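You operate a simulated robot arm through the tools that you are given. There is no shell and no other tool.

Carry out the task below with a simulated robot arm. There is one attempt and no reset: what you move stays moved.

Task
Flour the blue dough through the sieve and dock it.
Fine: flour first; studded roller end to end; put sieve and roller back; leave the other mats. Fingers off the dough. Spill a teaspoon at most, drop nothing, leave nothing switched on. Set down upright: studded roller.

Only the result counts: the job must be done as asked and must still hold three seconds after the hand-in. Knocking over, shifting, dropping, spilling or breaking anything else fails it.

Robot
A 7-joint arm with a two-finger parallel gripper, fixed in place. Base frame: the origin is on the floor under the middle of its stand, x ahead of it, y to its left, z up; the work surface is at about z = 860. Units: mm, rad, N and s.
With the tool pointing down near the work surface it reaches from about 240 to 680 mm from the base axis. Its first joint turns from -1.152 to 1.152 rad. Payload 2.4 kg.
Tool frame: the origin (TCP) lies between the finger pads and is the grasp point; the fingertips stand 30 mm ahead of it; z points along the fingers, y is the line along which they close. The gripper opens to 94 mm. The fingers are 28 mm wide and 10 mm thick; the gripper's body (50 by 96 mm) begins 55 mm behind the TCP.
Orientation is that of the tool frame in the base frame, as [roll, pitch, yaw] about the fixed x, y, z axes, in that order (R = Rz(yaw) Ry(pitch) Rx(roll)). With the fingers straight down and closing along the base's y, the tool's x points along the base's -x, its y along +y and its z along -z.

Tools
- The arm moves only by the tool drive_tool. Its argument "motion" is a list of rows, each a list of 7 numbers: the turn, a rotation vector about the base's x, y, z in rad, then the shift along the base's x, y, z in mm, then the finger opening in mm, from 0 to 94. In form: [[wx, wy, wz, x, y, z, fingers], ...]. A call has 1 to 20 rows; each row shifts and turns the commanded pose from where the row before left it. Rows are played at 5 a second. More than 50 mm and 0.15 rad between two rows, or a gripper value outside its range, and nothing of the call is played. Where a pose cannot be reached the arm comes as near as it can. A force on the tool above 50 N (or 10 N above the force at the start of the call, whichever is more), or a blocked arm, ends the call early, and 0.2 s more pass. The fingers move at their own pace (about 153 mm/s each) and stop on an object; they squeeze with about 39 N. The grip force told is the motor's: it shows also when the fingers shut on nothing. Time passes only in rows, and 0.2 s behind the last, so rows that do not move let the fingers close. The reply holds the time, the measured pose of the TCP, the force on the tool along the base axes, the opening and the grip force, in the units named above and with some noise, with the torque about the TCP (base axes, N m) and any sound that the robot's microphone picked up.
- Cameras (640 x 400 px; columns grow to the right, rows downward): "scene" is fixed at [37.6, 489.5, 1429.7]; the picture's right is [-0.65, -0.76, 0.00], its down [-0.56, 0.47, -0.68] and it looks along [0.52, -0.44, -0.73] (base axes); focal length 244 px, centre (320, 200). "wrist" rides on the gripper at [76, 14, -102] in the tool frame; the picture's right is [-0.18, 0.98, 0.00], its down [-0.75, -0.14, -0.64] and it looks along [-0.63, -0.12, 0.77] (tool axes); focal length 243 px, centre (320, 200). There is no depth. A picture from a camera that has moved, and an enlarged one, comes with that camera's place and axes in the base frame and with its lens.
- snapshot(camera): a new picture of that camera. No time passes.
- inspect(camera, box): a new picture of the part [left, top, right, bottom] of that camera's present view, enlarged. No time passes.
- sign_off(): hands the job in; it is judged then, once.

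Nothing tells you positions but the pictures and the camera data. Unless the task says otherwise, let go and move clear before handing in.

The tools are called after "Request:" by a JSON object that holds its "name" and its "arguments". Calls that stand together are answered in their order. drive_tool: Moves the arm, as the interface text tells. Its arguments: {"type":"object","properties":{"motion":{"type":"array","items":{"type":"array","items":{"type":"number"}}}},"required":["motion"]} The other tools are called the same way: snapshot (camera) takes a picture; inspect (camera, box) takes an enlarged picture of a part of a camera's view; sign_off () hands the job in.

At the start:

```text
clock: 0.0
ee_pos: [317.0, -71.3, 1172.0]
tool_rot: [-3.142, 0.0, -3.141]
force: [-0.8, -0.1, -0.5]
torque: [0.02, -0.01, 0.01]
opening: 94.0
grasp_force: 0.0
```

scene: 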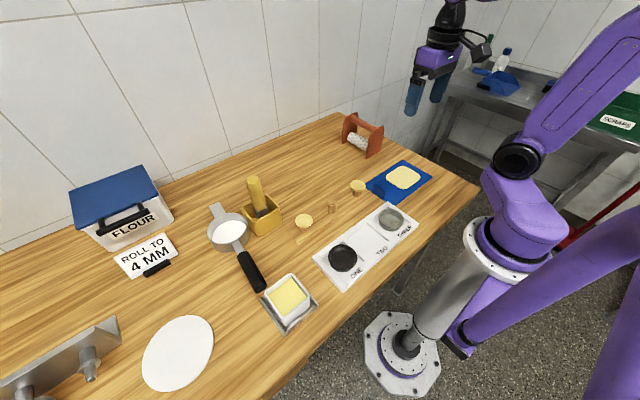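
wrist: 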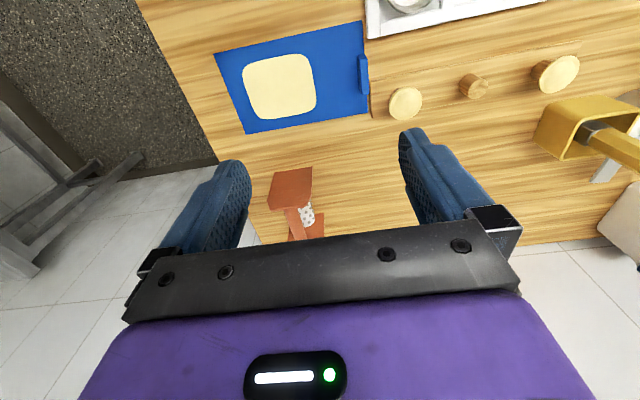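

I see a wooden bench with a flour bin, a sieve with a black handle (holding something white), a yellow holder with a handle, a blue mat with dough, and a red stand with a studded roller. I'll look closer at each before moving anything.

Request:
{"name": "inspect", "arguments": {"camera": "scene", "box": [320, 100, 480, 200]}}

Request:
{"name": "inspect", "arguments": {"camera": "scene", "box": [190, 160, 350, 260]}}

Request:
{"name": "inspect", "arguments": {"camera": "scene", "box": [240, 180, 440, 340]}}

Request:
{"name": "inspect", "arguments": {"camera": "scene", "box": [0, 150, 240, 400]}}

Request:
{"name": "inspect", "arguments": {"camera": "wrist", "box": [200, 0, 640, 260]}}

```text
4.00 times, centred on (400, 150) of scene
camera zoom: at [37.6, 489.5, 1429.7], right [-0.65, -0.76, 0.0], down [-0.56, 0.47, -0.68], along [0.52, -0.44, -0.73], focal length 976 px, centre (0, 400)
```

zoom: 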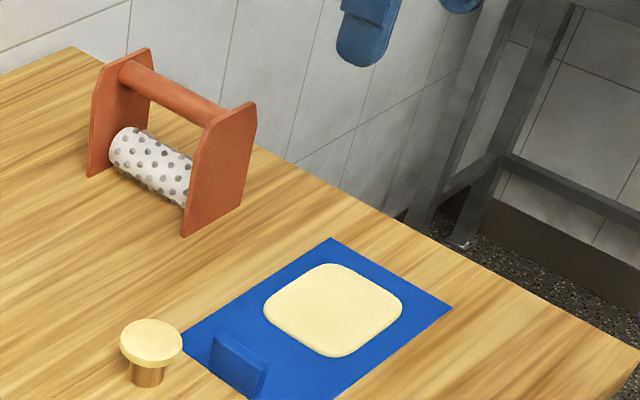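

```text
4.00 times, centred on (270, 210) of scene
camera zoom: at [37.6, 489.5, 1429.7], right [-0.65, -0.76, 0.0], down [-0.56, 0.47, -0.68], along [0.52, -0.44, -0.73], focal length 976 px, centre (520, 160)
```

zoom: 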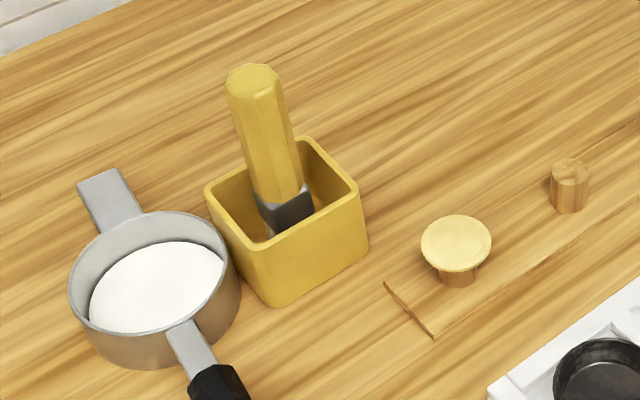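

```text
2.50 times, centred on (340, 260) of scene
camera zoom: at [37.6, 489.5, 1429.7], right [-0.65, -0.76, 0.0], down [-0.56, 0.47, -0.68], along [0.52, -0.44, -0.73], focal length 610 px, centre (270, 50)
```

zoom: 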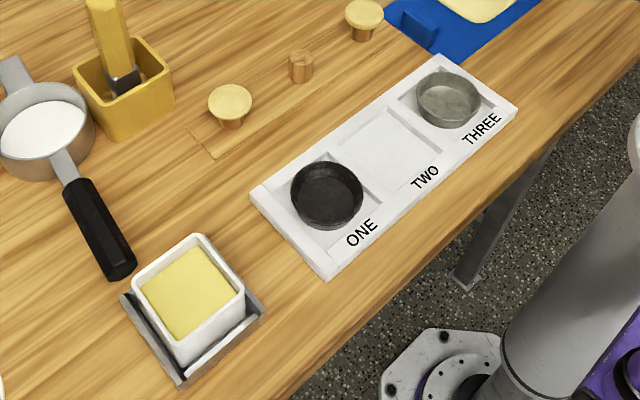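

```text
1.60 times, centred on (120, 275) of scene
camera zoom: at [37.6, 489.5, 1429.7], right [-0.65, -0.76, 0.0], down [-0.56, 0.47, -0.68], along [0.52, -0.44, -0.73], focal length 390 px, centre (640, 80)
```

zoom: 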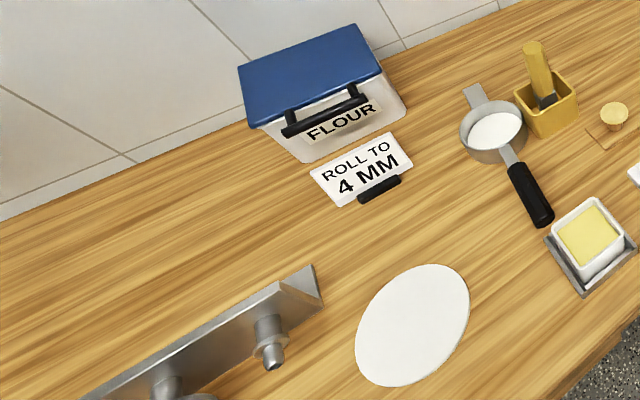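

```text
1.45 times, centred on (420, 130) of wrist
camera zoom: at [240.2, -57.7, 1274.8], right [0.18, 0.98, 0.0], down [0.75, -0.14, 0.64], along [0.63, -0.12, -0.77], focal length 353 px, centre (174, 302)
```

zoom: 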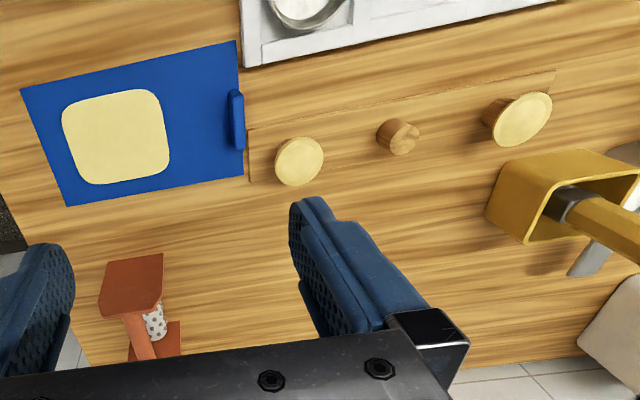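

The blue mat with dough is near (335, -140); the studded roller hangs in a red frame behind it, and the sieve with flour sits to the left. I'll zoom in further on the roller, sieve and mat details.

Request:
{"name": "inspect", "arguments": {"camera": "scene", "box": [335, 105, 391, 165]}}

Request:
{"name": "inspect", "arguments": {"camera": "wrist", "box": [240, 140, 360, 250]}}

Request:
{"name": "inspect", "arguments": {"camera": "scene", "box": [195, 190, 285, 300]}}

Request:
{"name": "inspect", "arguments": {"camera": "scene", "box": [340, 150, 440, 212]}}

Request:
{"name": "inspect", "arguments": {"camera": "scene", "box": [0, 300, 240, 400]}}

Request:
{"name": "inspect", "arguments": {"camera": "scene", "box": [440, 0, 640, 140]}}

```text
6.67 times, centred on (363, 135) of scene
camera zoom: at [37.6, 489.5, 1429.7], right [-0.65, -0.76, 0.0], down [-0.56, 0.47, -0.68], along [0.52, -0.44, -0.73], focal length 1627 px, centre (33, 633)
```

zoom: 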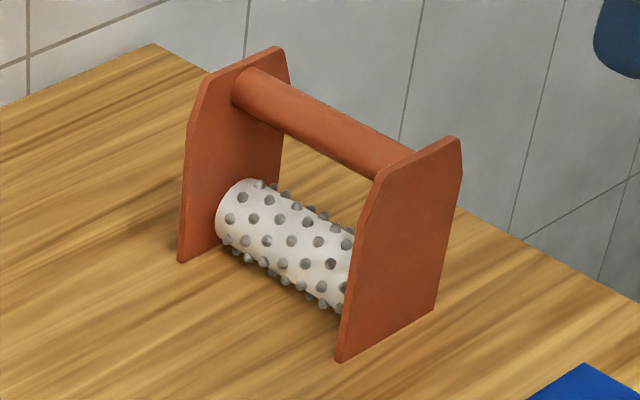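

```text
3.64 times, centred on (300, 195) of wrist
camera zoom: at [240.2, -57.7, 1274.8], right [0.18, 0.98, 0.0], down [0.75, -0.14, 0.64], along [0.63, -0.12, -0.77], focal length 882 px, centre (393, 218)
```

zoom: 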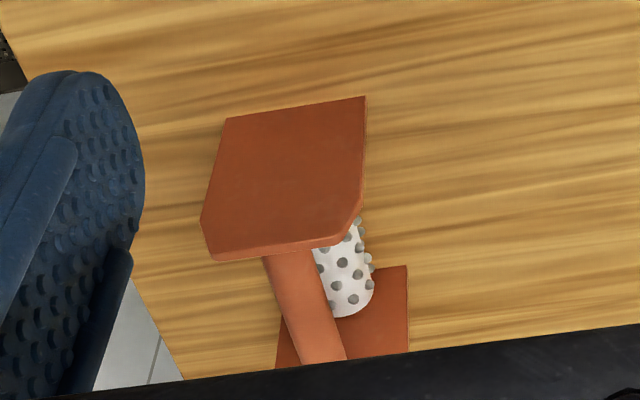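

```text
3.64 times, centred on (240, 245) of scene
camera zoom: at [37.6, 489.5, 1429.7], right [-0.65, -0.76, 0.0], down [-0.56, 0.47, -0.68], along [0.52, -0.44, -0.73], focal length 888 px, centre (611, 36)
```

zoom: 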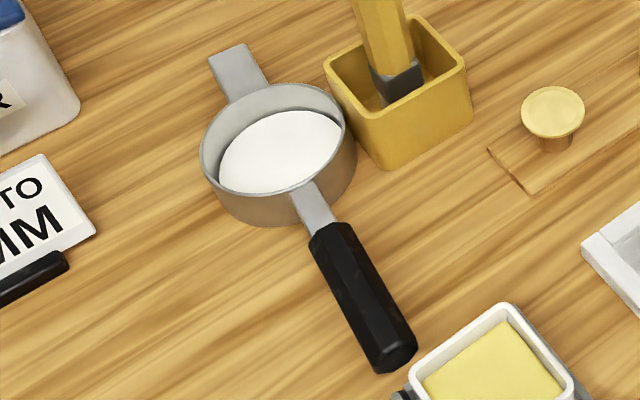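

```text
6.40 times, centred on (390, 181) of scene
camera zoom: at [37.6, 489.5, 1429.7], right [-0.65, -0.76, 0.0], down [-0.56, 0.47, -0.68], along [0.52, -0.44, -0.73], focal length 1562 px, centre (-128, 322)
```

zoom: 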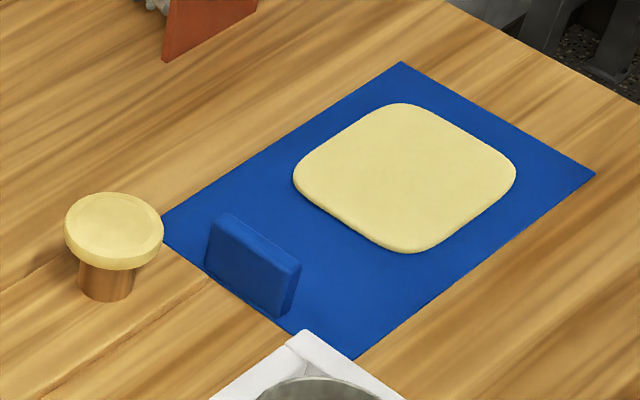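

```text
2.67 times, centred on (120, 350) of scene
camera zoom: at [37.6, 489.5, 1429.7], right [-0.65, -0.76, 0.0], down [-0.56, 0.47, -0.68], along [0.52, -0.44, -0.73], focal length 651 px, centre (853, -200)
```

zoom: 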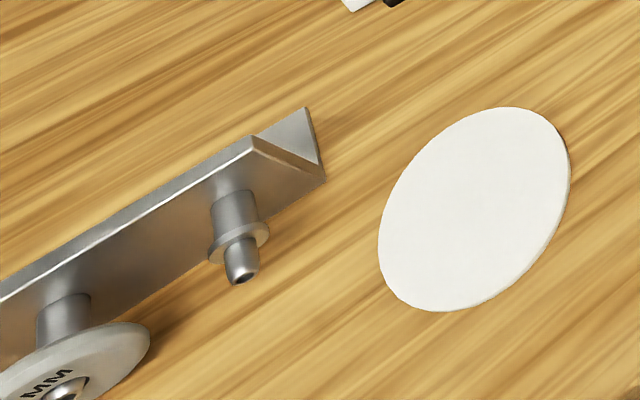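

```text
2.86 times, centred on (540, 70) of scene
camera zoom: at [37.6, 489.5, 1429.7], right [-0.65, -0.76, 0.0], down [-0.56, 0.47, -0.68], along [0.52, -0.44, -0.73], focal length 697 px, centre (-309, 571)
```

zoom: 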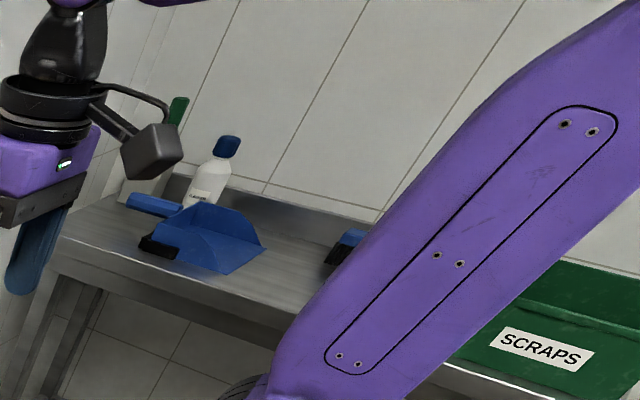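

The docker is one tool: two red plates with a top bar (axis along x, near y=-165, z≈962) and the studded roller between them. I'll now move high over toward the sieve to see it from the wrist camera.

Request:
{"name": "drive_tool", "arguments": {"motion": [[0, 0, 0, 0, 20, 0, 94], [0, 0, 0, 0, 40, 0, 94], [0, 0, 0, 0, 45, 0, 94], [0, 0, 0, 0, 45, 0, 94], [0, 0, 0, 0, 45, 0, 94], [0, 0, 0, 0, 45, 0, 94], [0, 0, 0, 0, 45, 0, 94], [0, 0, 0, 0, 45, 0, 94], [0, 0, 0, 0, 45, 0, 94], [0, 0, 0, 0, 45, 0, 94], [0, 0, 0, 0, 40, 0, 94], [0, 0, 0, 0, 20, 0, 94]]}}

Request:
{"name": "snapshot", "arguments": {"camera": "wrist"}}

Request:
{"name": "snapshot", "arguments": {"camera": "scene"}}

```text
clock: 2.6
ee_pos: [315.2, 409.2, 1173.8]
tool_rot: [3.14, 0.0, -3.141]
force: [0.2, 0.4, 0.1]
torque: [-0.01, 0.01, 0.02]
opening: 94.0
grasp_force: 0.1
```

```text
taken
camera wrist: at [238.5, 422.4, 1276.4], right [0.18, 0.98, 0.0], down [0.75, -0.14, 0.64], along [0.63, -0.12, -0.77], focal length 243 px, centre (320, 200)
```

wrist: 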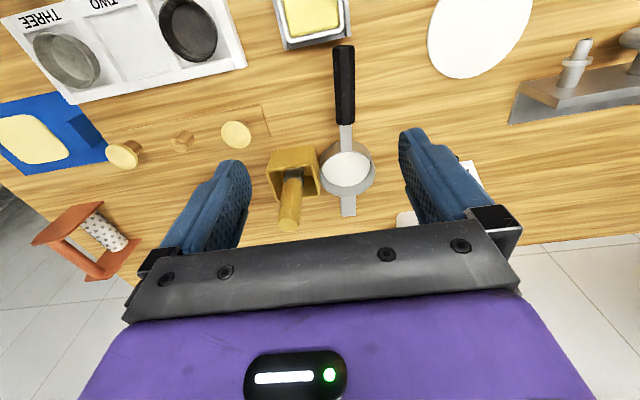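

```text
taken
```

scene: 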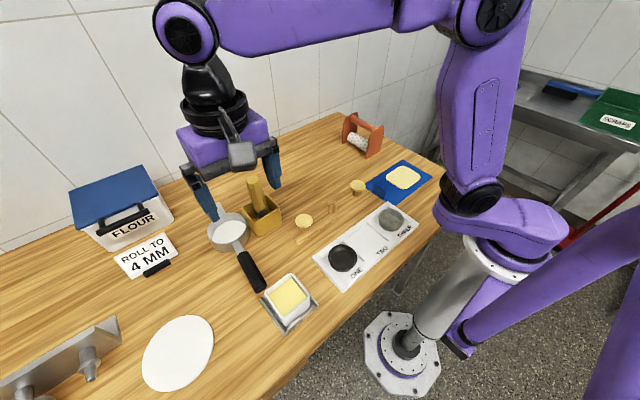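

Request:
{"name": "inspect", "arguments": {"camera": "wrist", "box": [260, 30, 400, 240]}}

Request:
{"name": "inspect", "arguments": {"camera": "wrist", "box": [0, 60, 220, 290]}}

```text
1.90 times, centred on (330, 135) of wrist
camera zoom: at [238.5, 422.4, 1276.4], right [0.18, 0.98, 0.0], down [0.75, -0.14, 0.64], along [0.63, -0.12, -0.77], focal length 462 px, centre (301, 324)
```

zoom: 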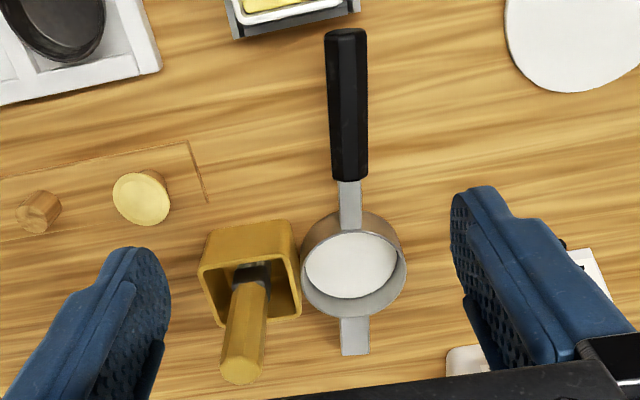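

```text
1.74 times, centred on (110, 175) of wrist
camera zoom: at [238.5, 422.4, 1276.4], right [0.18, 0.98, 0.0], down [0.75, -0.14, 0.64], along [0.63, -0.12, -0.77], focal length 422 px, centre (685, 244)
```

zoom: 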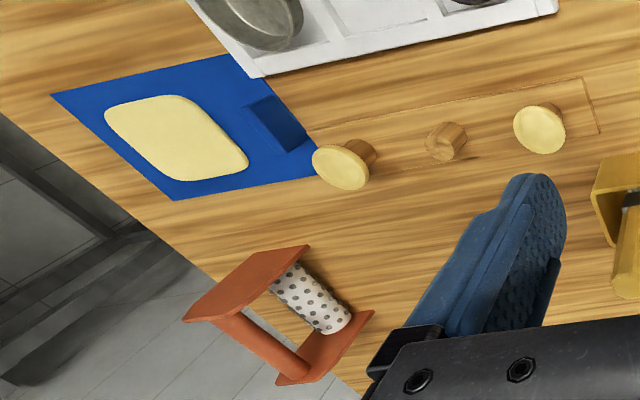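

The sieve cup sits around (497, 429) with its rim near z≈900; the black handle runs from about (407, 434, 883) back to (295, 443, 900), yaw about -0.08. I'll descend to above the handle to check alignment before grasping.

Request:
{"name": "drive_tool", "arguments": {"motion": [[0, 0, -0.04, 20, 8, -30, 94], [0, 0, -0.04, 25, 9, -35, 94], [0, 0, 0, 25, 9, -35, 94], [0, 0, 0, 0, 0, -35, 94], [0, 0, 0, 0, 0, -35, 94], [0, 0, 0, 0, 0, -20, 94], [0, 0, 0, 0, 0, 0, 94]]}}

Request:
{"name": "snapshot", "arguments": {"camera": "wrist"}}

Request:
{"name": "snapshot", "arguments": {"camera": "scene"}}

```text
clock: 4.2
ee_pos: [385.9, 435.6, 982.0]
tool_rot: [3.141, 0.0, 3.061]
force: [0.3, 0.4, 0.5]
torque: [0.01, 0.02, 0.0]
opening: 94.1
grasp_force: 0.0
```

```text
taken
camera wrist: at [311.0, 455.7, 1084.3], right [0.26, 0.96, 0.0], down [0.74, -0.2, 0.64], along [0.62, -0.17, -0.77], focal length 243 px, centre (320, 200)
```

wrist: 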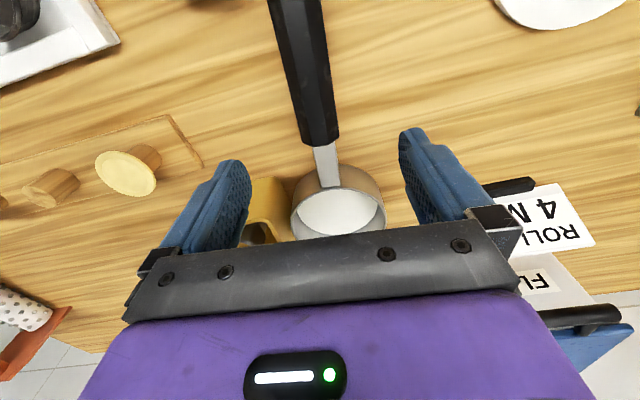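

```text
taken
```

scene: 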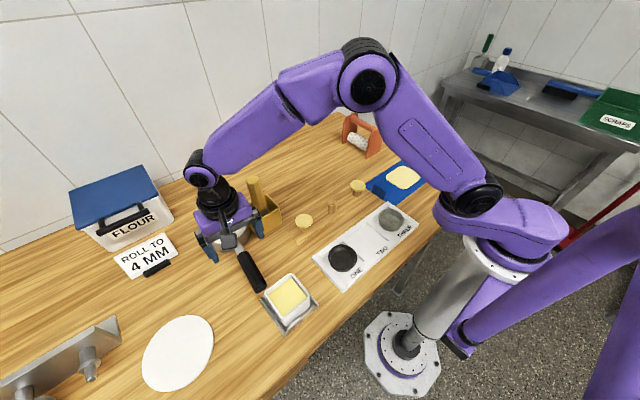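

Request:
{"name": "inspect", "arguments": {"camera": "wrist", "box": [240, 0, 400, 240]}}

Request:
{"name": "inspect", "arguments": {"camera": "scene", "box": [180, 170, 290, 310]}}

```text
1.67 times, centred on (320, 120) of wrist
camera zoom: at [311.0, 455.7, 1084.3], right [0.26, 0.96, 0.0], down [0.74, -0.2, 0.64], along [0.62, -0.17, -0.77], focal length 404 px, centre (320, 333)
```

zoom: 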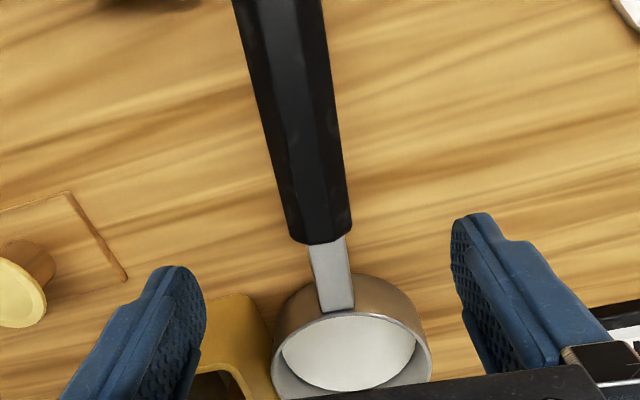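

```text
2.86 times, centred on (235, 240) of scene
camera zoom: at [37.6, 489.5, 1429.7], right [-0.65, -0.76, 0.0], down [-0.56, 0.47, -0.68], along [0.52, -0.44, -0.73], focal length 697 px, centre (563, 86)
```

zoom: 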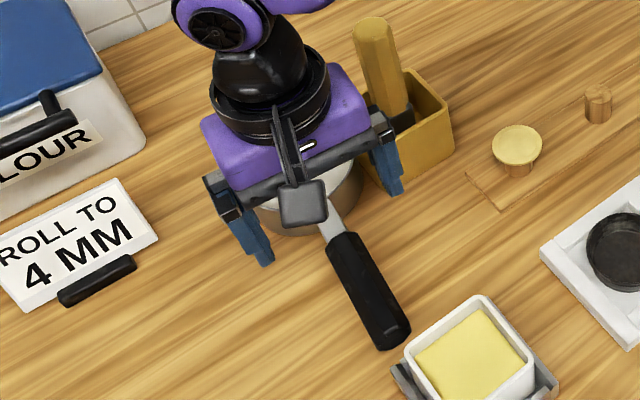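

Request:
{"name": "drive_tool", "arguments": {"motion": [[0, 0, 0, 0, -1, -25, 94], [0, 0, 0, 0, 0, -25, 94], [0, 0, 0, 0, 0, -12, 94], [0, 0, 0, 0, 0, 0, 94]]}}

Request:
{"name": "snapshot", "arguments": {"camera": "wrist"}}

Request:
{"name": "inspect", "arguments": {"camera": "scene", "box": [180, 170, 290, 310]}}

```text
clock: 5.2
ee_pos: [386.3, 434.2, 918.5]
tool_rot: [3.139, -0.001, 3.062]
force: [0.0, -0.7, -0.4]
torque: [0.0, 0.03, -0.02]
opening: 93.8
grasp_force: 0.1
```

```text
taken
camera wrist: at [311.5, 454.6, 1021.3], right [0.26, 0.96, 0.0], down [0.74, -0.2, 0.64], along [0.62, -0.17, -0.77], focal length 243 px, centre (320, 200)
```

wrist: 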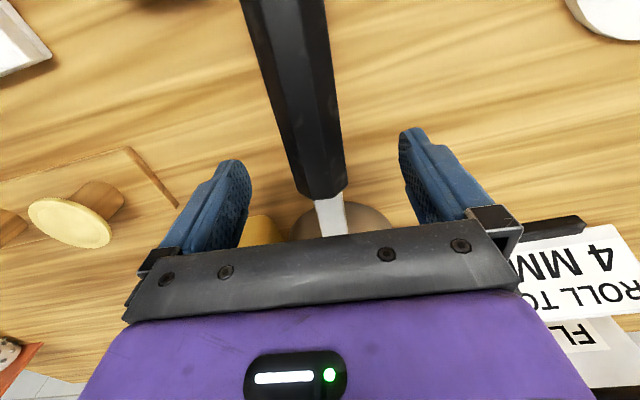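

```text
2.86 times, centred on (235, 240) of scene
camera zoom: at [37.6, 489.5, 1429.7], right [-0.65, -0.76, 0.0], down [-0.56, 0.47, -0.68], along [0.52, -0.44, -0.73], focal length 697 px, centre (563, 86)
```

zoom: 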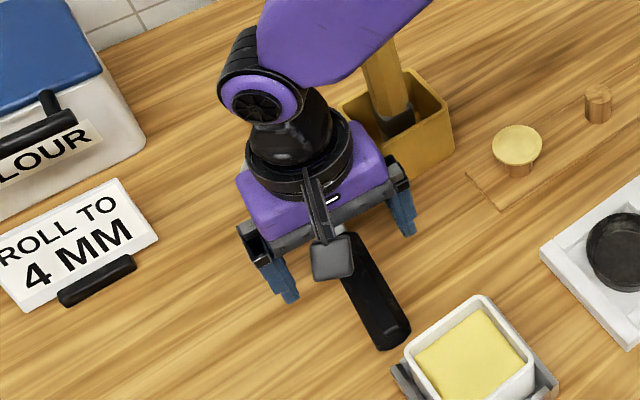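

Request:
{"name": "drive_tool", "arguments": {"motion": [[0, 0, -0.015, 0, -2, -10, 94], [0, 0, 0, 0, 0, -10, 94], [0, 0, 0, 0, 0, -3, 94], [0, 0, 0, 0, 0, 0, 94]]}}

Request:
{"name": "snapshot", "arguments": {"camera": "wrist"}}

```text
clock: 6.2
ee_pos: [385.0, 430.4, 895.7]
tool_rot: [-3.141, -0.002, 3.048]
force: [0.1, -0.5, -0.1]
torque: [0.01, -0.02, 0.01]
opening: 94.2
grasp_force: 0.1
```

```text
taken
camera wrist: at [311.2, 452.3, 998.4], right [0.28, 0.96, 0.0], down [0.74, -0.21, 0.64], along [0.62, -0.18, -0.77], focal length 243 px, centre (320, 200)
```

wrist: 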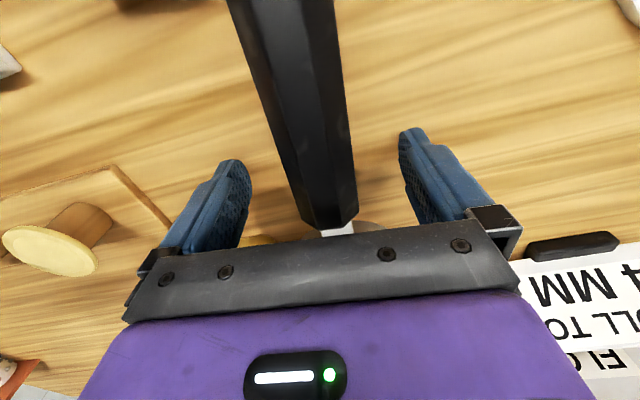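

Request:
{"name": "drive_tool", "arguments": {"motion": [[0, 0, 0, 0, 1.3, 0, 60], [0, 0, 0, 0, 0, 0, 45], [0, 0, 0, 0, 0, 0, 38], [0, 0, 0, 0, 0, 0, 35], [0, 0, 0, 0, 0, 0, 32], [0, 0, 0, 0, 0, 0, 28], [0, 0, 0, 0, 0, 0, 20], [0, 0, 0, 0, 0, 0, 0], [0, 0, 0, 0, 0, 0, 0]]}}

Request:
{"name": "snapshot", "arguments": {"camera": "wrist"}}

Request:
{"name": "inspect", "arguments": {"camera": "scene", "box": [180, 170, 290, 310]}}

```text
clock: 8.2
ee_pos: [387.0, 434.3, 896.2]
tool_rot: [-3.141, 0.0, 3.046]
force: [2.3, 4.2, 0.2]
torque: [0.0, 0.11, 0.6]
opening: 33.6
grasp_force: 38.8
```

```text
taken
camera wrist: at [311.6, 454.4, 999.1], right [0.28, 0.96, 0.0], down [0.74, -0.21, 0.64], along [0.62, -0.18, -0.77], focal length 243 px, centre (320, 200)
```

wrist: 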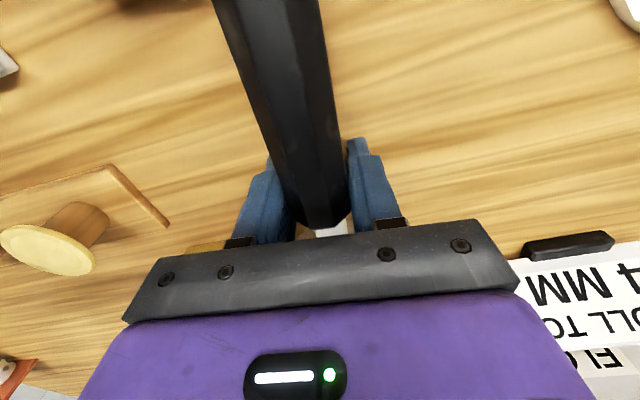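

```text
2.86 times, centred on (235, 240) of scene
camera zoom: at [37.7, 489.7, 1429.6], right [-0.65, -0.76, 0.0], down [-0.56, 0.47, -0.68], along [0.52, -0.44, -0.73], focal length 697 px, centre (563, 86)
```

zoom: 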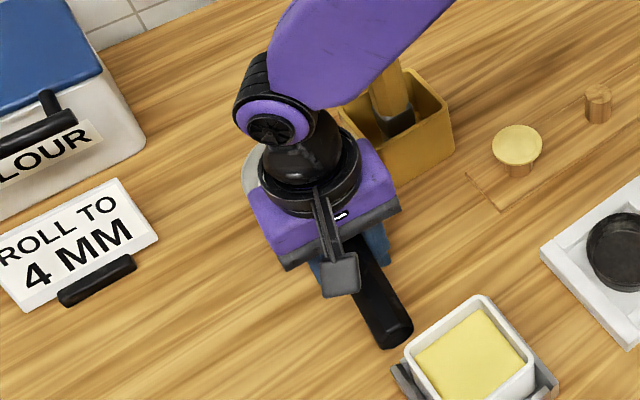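

Request:
{"name": "drive_tool", "arguments": {"motion": [[0, 0, 0.005, 0, 1.2, 0, 0], [0, 0, 0, 0, 0, 0, 0]]}}

Request:
{"name": "inspect", "arguments": {"camera": "scene", "box": [195, 190, 285, 300]}}

```text
clock: 8.8
ee_pos: [385.8, 433.4, 895.8]
tool_rot: [-3.14, 0.001, 3.051]
force: [1.5, -0.6, 1.4]
torque: [0.02, -0.03, -0.04]
opening: 33.4
grasp_force: 39.2
```

```text
3.64 times, centred on (240, 245) of scene
camera zoom: at [37.7, 489.6, 1429.7], right [-0.65, -0.76, 0.0], down [-0.56, 0.47, -0.68], along [0.52, -0.44, -0.73], focal length 888 px, centre (611, 36)
```

zoom: 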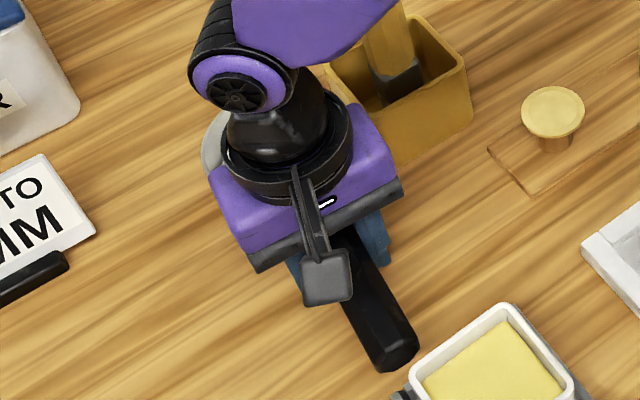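

Request:
{"name": "drive_tool", "arguments": {"motion": [[0, 0, 0, 0, 0, 3, 0], [0, 0, 0, 0, 0, 5, 0], [0, 0, 0, 0, 0, 5, 0], [0, 0, 0, 0, 0, 2, 0], [0, 0, 0, 0, 0, 0, 0]]}}

Request:
{"name": "snapshot", "arguments": {"camera": "scene"}}

Request:
{"name": "snapshot", "arguments": {"camera": "wrist"}}

```text
clock: 10.0
ee_pos: [387.5, 435.6, 913.1]
tool_rot: [-3.14, 0.002, 3.052]
force: [-1.0, -0.7, 1.0]
torque: [0.15, -0.17, -0.01]
opening: 32.8
grasp_force: 39.2
```

```text
taken
```

scene: 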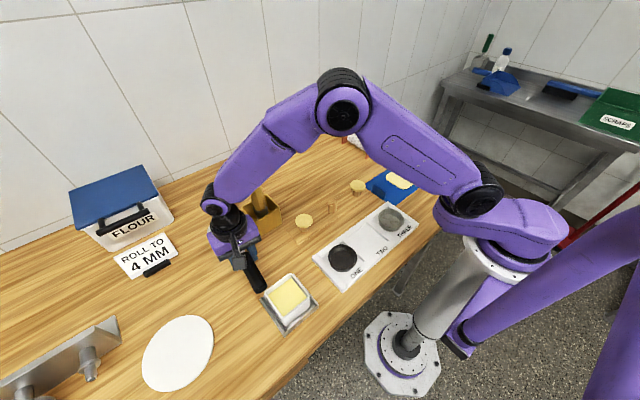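

```text
taken
camera wrist: at [311.2, 455.8, 1014.8], right [0.27, 0.96, 0.0], down [0.74, -0.21, 0.64], along [0.62, -0.17, -0.77], focal length 243 px, centre (320, 200)
```

wrist: 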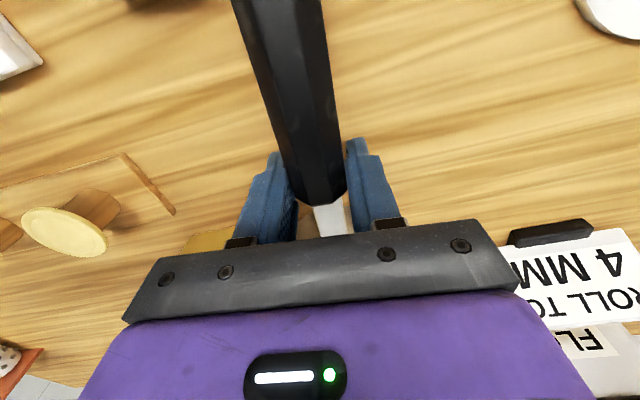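

Request:
{"name": "inspect", "arguments": {"camera": "scene", "box": [195, 190, 285, 300]}}

Request:
{"name": "inspect", "arguments": {"camera": "wrist", "box": [200, 80, 440, 250]}}

```text
3.64 times, centred on (240, 245) of scene
camera zoom: at [37.6, 489.5, 1429.7], right [-0.65, -0.76, 0.0], down [-0.56, 0.47, -0.68], along [0.52, -0.44, -0.73], focal length 888 px, centre (611, 36)
```

zoom: 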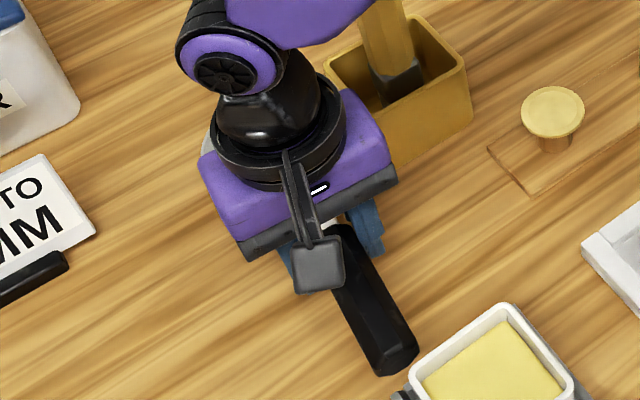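

```text
2.35 times, centred on (320, 165) of wrist
camera zoom: at [311.2, 455.8, 1014.8], right [0.27, 0.96, 0.0], down [0.74, -0.21, 0.64], along [0.62, -0.17, -0.77], focal length 571 px, centre (320, 282)
```

zoom: 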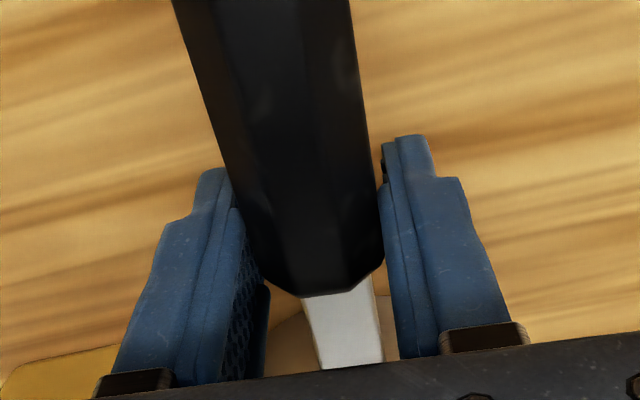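

Request:
{"name": "inspect", "arguments": {"camera": "wrist", "box": [240, 130, 400, 240]}}

Request:
{"name": "inspect", "arguments": {"camera": "scene", "box": [225, 220, 275, 300]}}

```text
3.64 times, centred on (320, 185) of wrist
camera zoom: at [311.2, 455.8, 1014.8], right [0.27, 0.96, 0.0], down [0.74, -0.21, 0.64], along [0.62, -0.17, -0.77], focal length 882 px, centre (320, 254)
```

zoom: 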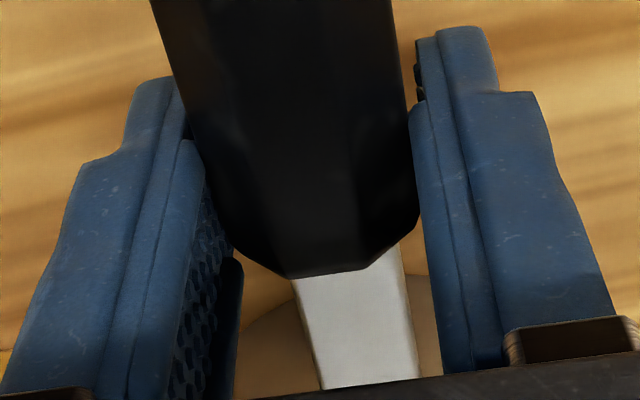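

```text
5.00 times, centred on (250, 260) of scene
camera zoom: at [37.6, 489.5, 1429.7], right [-0.65, -0.76, 0.0], down [-0.56, 0.47, -0.68], along [0.52, -0.44, -0.73], focal length 1220 px, centre (670, -100)
```

zoom: 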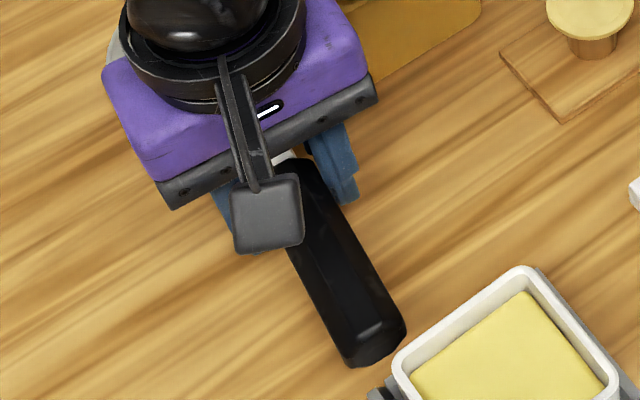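

The fingers seem to have slid up the handle instead of lifting the sieve, which still sits on the bench. I'll go back down, regrip a bit lower and lift in small steps while reading the force.

Request:
{"name": "drive_tool", "arguments": {"motion": [[0, 0, 0, 0, 0, 0, 36], [0, 0, 0, 0, 0, 0, 44], [0, 0, 0, 0, 0, -8, 44], [0, 0, 0, 0, 0, -8, 44], [0, 0, 0, 0, 0, 0, 44]]}}

Request:
{"name": "snapshot", "arguments": {"camera": "wrist"}}

Request:
{"name": "inspect", "arguments": {"camera": "scene", "box": [195, 190, 285, 300]}}

```text
clock: 11.2
ee_pos: [387.6, 434.6, 894.8]
tool_rot: [3.141, -0.001, 3.05]
force: [0.2, 0.7, -0.1]
torque: [-0.01, 0.0, -0.01]
opening: 43.8
grasp_force: 0.1
```

```text
taken
camera wrist: at [311.3, 456.0, 997.4], right [0.27, 0.96, 0.0], down [0.74, -0.21, 0.64], along [0.62, -0.17, -0.77], focal length 243 px, centre (320, 200)
```

wrist: 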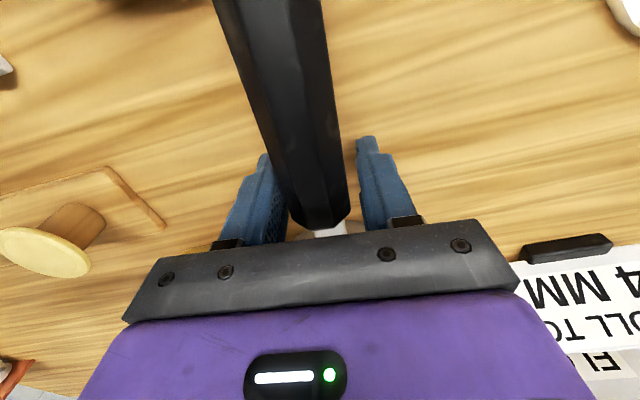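

```text
3.64 times, centred on (240, 245) of scene
camera zoom: at [37.6, 489.5, 1429.7], right [-0.65, -0.76, 0.0], down [-0.56, 0.47, -0.68], along [0.52, -0.44, -0.73], focal length 888 px, centre (611, 36)
```

zoom: 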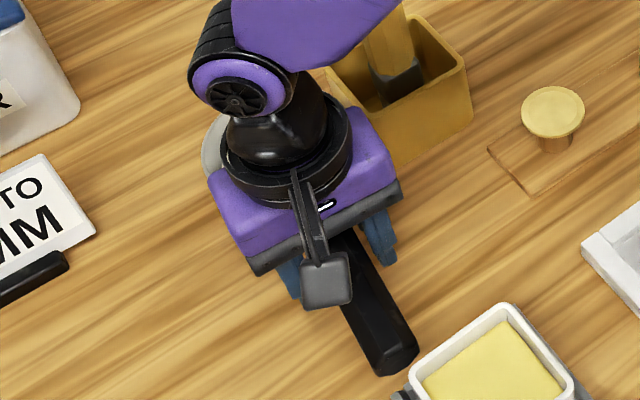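

Request:
{"name": "drive_tool", "arguments": {"motion": [[0, 0, 0, 0, -1.5, -1, 44], [0, 0, 0, 0, 0, 0, 36], [0, 0, 0, 0, 0, 0, 34], [0, 0, 0, 0, 0, 0, 30], [0, 0, 0, 0, 0, 0, 0], [0, 0, 0, 0, 0, 0, 0], [0, 0, 0, 0, 0, 0, 0]]}}

Request:
{"name": "drive_tool", "arguments": {"motion": [[0, 0, 0, 0, 0, 2, 0]]}}

Request:
{"name": "drive_tool", "arguments": {"motion": [[0, 0, 0, 0, 0, 2, 0]]}}

Request:
{"name": "drive_tool", "arguments": {"motion": [[0, 0, 0, 0, 0, 2, 0]]}}

Request:
{"name": "snapshot", "arguments": {"camera": "wrist"}}

Request:
{"name": "inspect", "arguments": {"camera": "scene", "box": [195, 190, 285, 300]}}

```text
clock: 12.8
ee_pos: [386.2, 432.5, 894.5]
tool_rot: [3.14, -0.001, 3.053]
force: [0.0, 1.1, 0.1]
torque: [0.02, -0.04, 0.11]
opening: 33.7
grasp_force: 38.8
```

```text
clock: 13.2
ee_pos: [386.6, 432.8, 896.3]
tool_rot: [3.14, 0.0, 3.05]
force: [-1.2, 1.9, -4.6]
torque: [0.16, 0.36, 0.16]
opening: 33.4
grasp_force: 39.4
```

```text
clock: 13.6
ee_pos: [387.3, 431.9, 897.7]
tool_rot: [3.141, -0.001, 3.051]
force: [0.1, 0.4, -3.4]
torque: [0.01, 0.22, -0.01]
opening: 33.5
grasp_force: 39.3
```

```text
clock: 14.0
ee_pos: [387.3, 433.5, 901.6]
tool_rot: [-3.141, 0.001, 3.052]
force: [0.3, 1.7, -4.6]
torque: [0.03, 0.32, 0.3]
opening: 33.6
grasp_force: 38.6
```

```text
taken
camera wrist: at [311.7, 453.8, 1003.8], right [0.27, 0.96, 0.0], down [0.74, -0.21, 0.64], along [0.62, -0.17, -0.77], focal length 243 px, centre (320, 200)
```

wrist: 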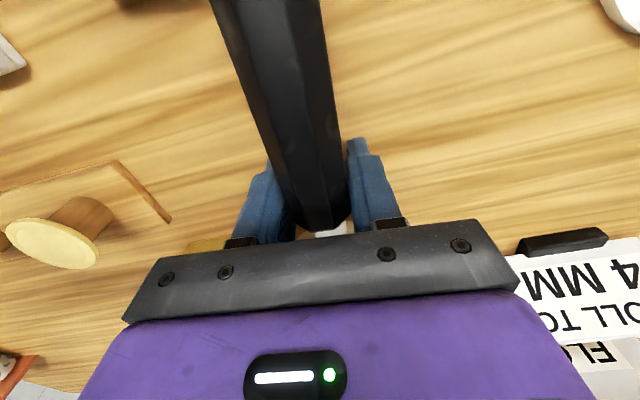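

```text
3.64 times, centred on (240, 245) of scene
camera zoom: at [37.7, 489.7, 1429.6], right [-0.65, -0.76, 0.0], down [-0.56, 0.47, -0.68], along [0.52, -0.44, -0.73], focal length 888 px, centre (611, 36)
```

zoom: 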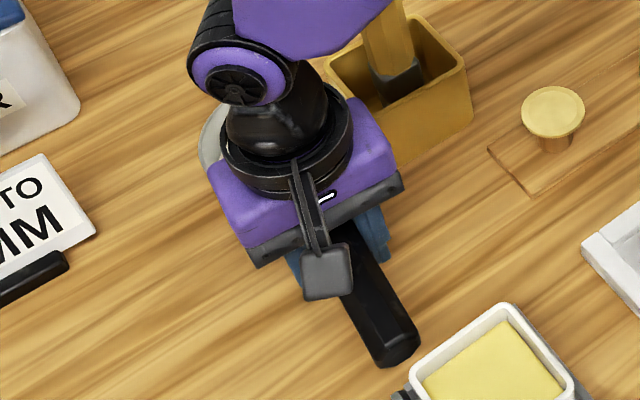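

Request:
{"name": "drive_tool", "arguments": {"motion": [[0, 0, 0, 0, 0, 2, 0], [0, 0, 0, 0, 0, 2, 0], [0, 0, 0, 0, 0, 2, 0]]}}

Request:
{"name": "snapshot", "arguments": {"camera": "wrist"}}

Request:
{"name": "inspect", "arguments": {"camera": "scene", "box": [195, 190, 285, 300]}}

```text
clock: 14.8
ee_pos: [387.0, 432.0, 907.5]
tool_rot: [-3.141, -0.001, 3.054]
force: [-1.2, 5.4, -4.0]
torque: [0.05, 0.41, 0.54]
opening: 33.1
grasp_force: 38.7
```

```text
taken
camera wrist: at [311.2, 453.5, 1010.5], right [0.27, 0.96, 0.0], down [0.74, -0.21, 0.64], along [0.62, -0.17, -0.77], focal length 243 px, centre (320, 200)
```

wrist: 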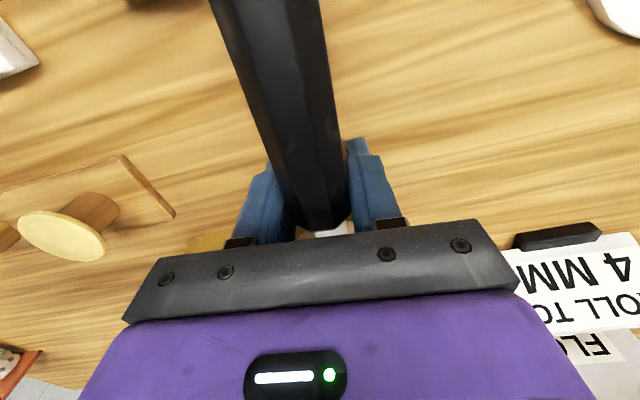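

```text
3.64 times, centred on (240, 245) of scene
camera zoom: at [37.7, 489.7, 1429.6], right [-0.65, -0.76, 0.0], down [-0.56, 0.47, -0.68], along [0.52, -0.44, -0.73], focal length 888 px, centre (611, 36)
```

zoom: 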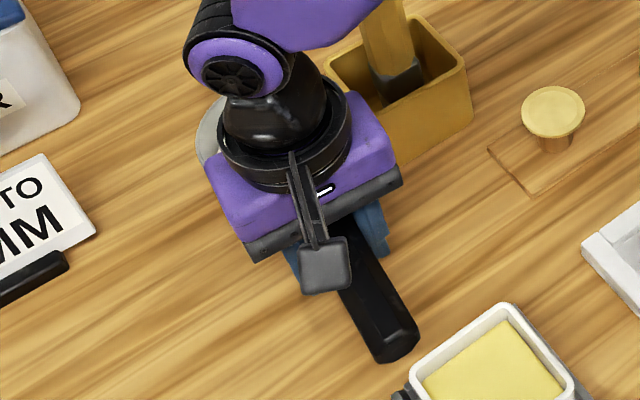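

The sieve is lifting now, but the cup is rubbing against the yellow box beside it (Fy≈+5 N). I'll ease the sieve a few mm to +y before lifting further.

Request:
{"name": "drive_tool", "arguments": {"motion": [[0, 0, 0, 0, 2, 0, 0], [0, 0, 0, 0, 1.5, 0, 0]]}}

Request:
{"name": "drive_tool", "arguments": {"motion": [[0, 0, 0, 0, 2, 1, 0], [0, 0, 0, 0, 1, 1, 0]]}}

Request:
{"name": "inspect", "arguments": {"camera": "scene", "box": [195, 190, 285, 300]}}

```text
clock: 15.4
ee_pos: [386.9, 435.2, 906.4]
tool_rot: [-3.141, 0.0, 3.051]
force: [0.6, -0.3, -4.0]
torque: [0.01, 0.28, -0.03]
opening: 33.5
grasp_force: 39.2
```

```text
clock: 16.0
ee_pos: [388.2, 437.8, 909.4]
tool_rot: [-3.141, -0.001, 3.051]
force: [0.2, 0.1, -4.1]
torque: [0.03, 0.26, 0.02]
opening: 33.3
grasp_force: 39.0
```

```text
3.64 times, centred on (240, 245) of scene
camera zoom: at [37.7, 489.6, 1429.7], right [-0.65, -0.76, 0.0], down [-0.56, 0.47, -0.68], along [0.52, -0.44, -0.73], focal length 888 px, centre (611, 36)
```

zoom: 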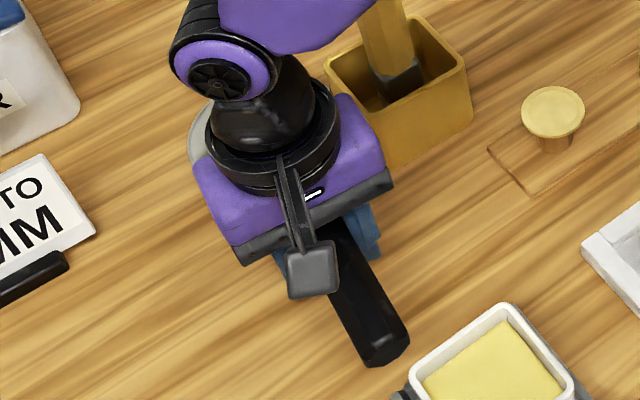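

Request:
{"name": "drive_tool", "arguments": {"motion": [[0, 0, 0, 0, 2, 2, 0], [0, 0, 0, 0, 3, 5, 0], [0, 0, 0, 0, 3, 8, 0], [0, 0, 0, 0, 2, 10, 0], [0, 0, 0, 0, 0, 10, 0], [0, 0, 0, 0, 0, 10, 0], [0, 0, 0, 0, 0, 8, 0], [0, 0, 0, 0, 0, 5, 0], [0, 0, 0, 0, 0, 2, 0]]}}

Request:
{"name": "snapshot", "arguments": {"camera": "wrist"}}

Request:
{"name": "inspect", "arguments": {"camera": "scene", "box": [170, 150, 300, 310]}}

```text
clock: 18.0
ee_pos: [387.7, 448.8, 968.2]
tool_rot: [-3.141, 0.0, 3.052]
force: [-0.1, 0.2, -2.9]
torque: [0.01, 0.26, 0.03]
opening: 33.5
grasp_force: 38.2
```

```text
taken
camera wrist: at [312.3, 469.8, 1071.1], right [0.27, 0.96, 0.0], down [0.74, -0.21, 0.64], along [0.62, -0.17, -0.77], focal length 243 px, centre (320, 200)
```

wrist: 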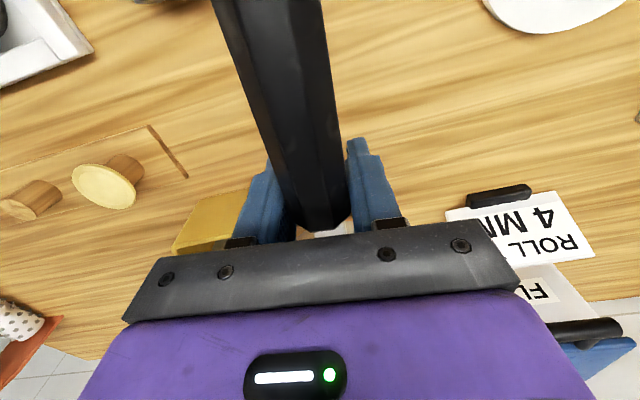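

```text
2.50 times, centred on (235, 230) of scene
camera zoom: at [37.7, 489.6, 1429.7], right [-0.65, -0.76, 0.0], down [-0.56, 0.47, -0.68], along [0.52, -0.44, -0.73], focal length 610 px, centre (532, 125)
```

zoom: 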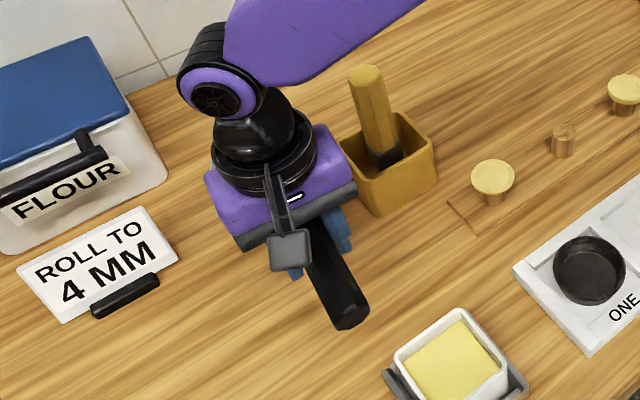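

Request:
{"name": "drive_tool", "arguments": {"motion": [[0, 0, 0, 0, 0, 4, 0], [0, 0, 0, 0, 0, 8, 0], [0, 0, 0, 0, 0, 12, 0], [0, 0, 0, 0, 0, 16, 0], [0, 0, 0, 0, 0, 20, 0], [0, 0, 0, 0, 0, 20, 0], [0, 0, 0, 0, 0, 20, 0], [0, 0, 0, 0, 0, 20, 0], [0, 0, 0, 0, 0, 20, 0], [0, 0, 0, 0, 0, 16, 0], [0, 0, 0, 0, 0, 12, 0], [0, 0, 0, 0, 0, 8, 0], [0, 0, 0, 0, 0, 4, 0], [0, 0, 0, 0, 0, 0, 0]]}}

Request:
{"name": "snapshot", "arguments": {"camera": "wrist"}}

Request:
{"name": "snapshot", "arguments": {"camera": "scene"}}

Request:
{"name": "inspect", "arguments": {"camera": "scene", "box": [150, 120, 310, 300]}}

```text
clock: 21.0
ee_pos: [385.8, 447.5, 1149.5]
tool_rot: [-3.141, 0.0, 3.05]
force: [0.5, 0.0, -3.9]
torque: [0.03, 0.26, 0.0]
opening: 33.5
grasp_force: 39.6
```

```text
taken
camera wrist: at [310.9, 468.2, 1252.6], right [0.27, 0.96, 0.0], down [0.74, -0.21, 0.64], along [0.62, -0.17, -0.77], focal length 243 px, centre (320, 200)
```

wrist: 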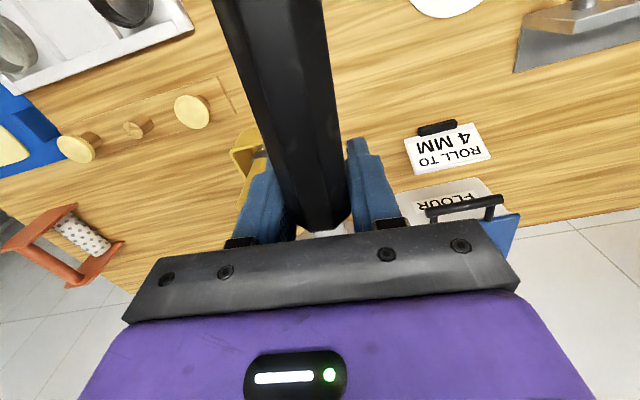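

```text
taken
```

scene: 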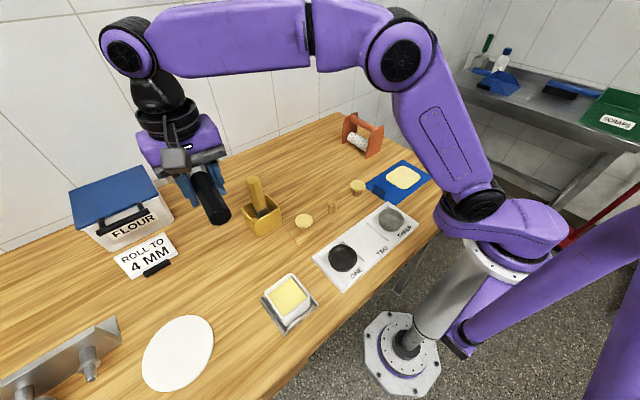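

```text
2.22 times, centred on (230, 210) of scene
camera zoom: at [37.7, 489.6, 1429.7], right [-0.65, -0.76, 0.0], down [-0.56, 0.47, -0.68], along [0.52, -0.44, -0.73], focal length 542 px, centre (520, 178)
```

zoom: 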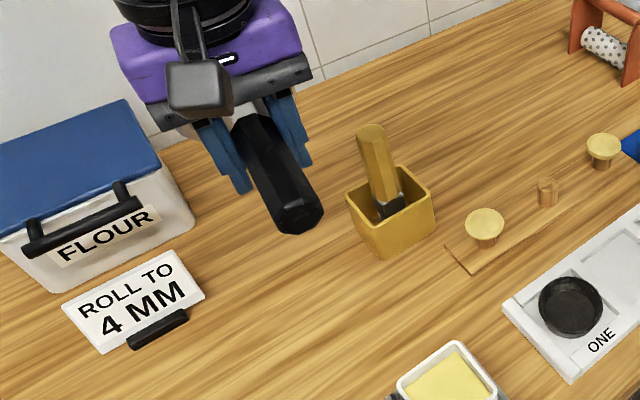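

The sieve is held level at z≈1150, about 0.4 kg, with no spill visible. I'll carry it slowly toward the dough while turning it so the cup points toward -y.

Request:
{"name": "drive_tool", "arguments": {"motion": [[0, 0, -0.0093, -0.34, -3, 0, 0], [0, 0, -0.0185, -0.69, -6, 0, 0], [0, 0, -0.0278, -1.03, -9, 0, 0], [0, 0, -0.037, -1.37, -12, 0, 0], [0, 0, -0.0432, -1.6, -14, 0, 0], [0, 0, -0.0469, -1.74, -15.2, 0, 0], [0, 0, -0.0469, -1.74, -15.2, 0, 0], [0, 0, -0.0469, -1.74, -15.2, 0, 0], [0, 0, -0.0469, -1.74, -15.2, 0, 0], [0, 0, -0.0469, -1.74, -15.2, 0, 0], [0, 0, -0.0469, -1.74, -15.2, 0, 0], [0, 0, -0.0469, -1.74, -15.2, 0, 0], [0, 0, -0.0469, -1.74, -15.2, 0, 0], [0, 0, -0.0469, -1.74, -15.2, 0, 0], [0, 0, -0.0469, -1.74, -15.2, 0, 0], [0, 0, -0.0432, -1.6, -14, 0, 0], [0, 0, -0.037, -1.37, -12, 0, 0], [0, 0, -0.0278, -1.03, -9, 0, 0], [0, 0, -0.0185, -0.69, -6, 0, 0], [0, 0, -0.0093, -0.34, -3, 0, 0]]}}

Request:
{"name": "snapshot", "arguments": {"camera": "scene"}}

Request:
{"name": "snapshot", "arguments": {"camera": "wrist"}}

```text
clock: 25.2
ee_pos: [359.9, 207.7, 1150.5]
tool_rot: [3.141, 0.001, 2.312]
force: [0.5, -1.1, -3.9]
torque: [0.2, 0.18, -0.02]
opening: 33.5
grasp_force: 39.4
```

```text
taken
```

scene: 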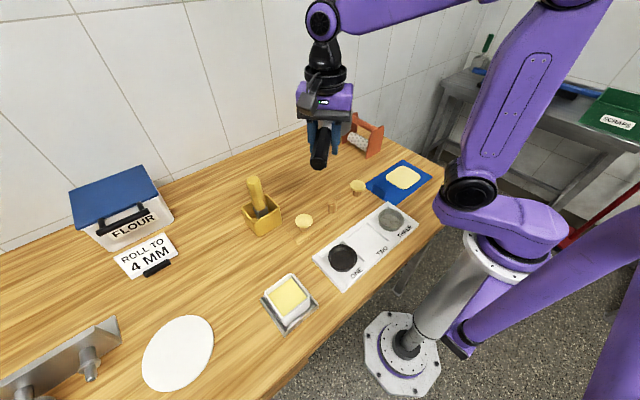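

```text
taken
camera wrist: at [318.1, 274.0, 1253.0], right [0.85, 0.53, 0.0], down [0.4, -0.65, 0.64], along [0.34, -0.55, -0.77], focal length 243 px, centre (320, 200)
```

wrist: 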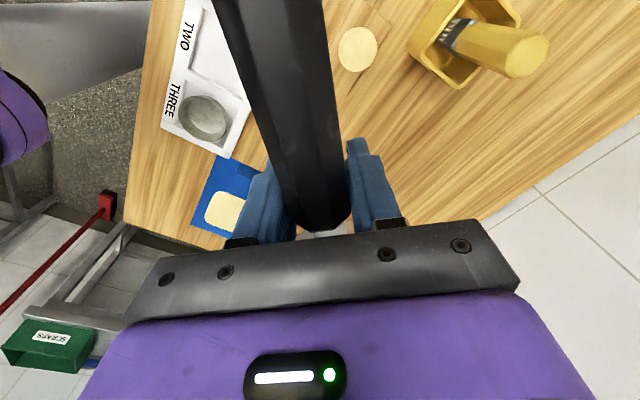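

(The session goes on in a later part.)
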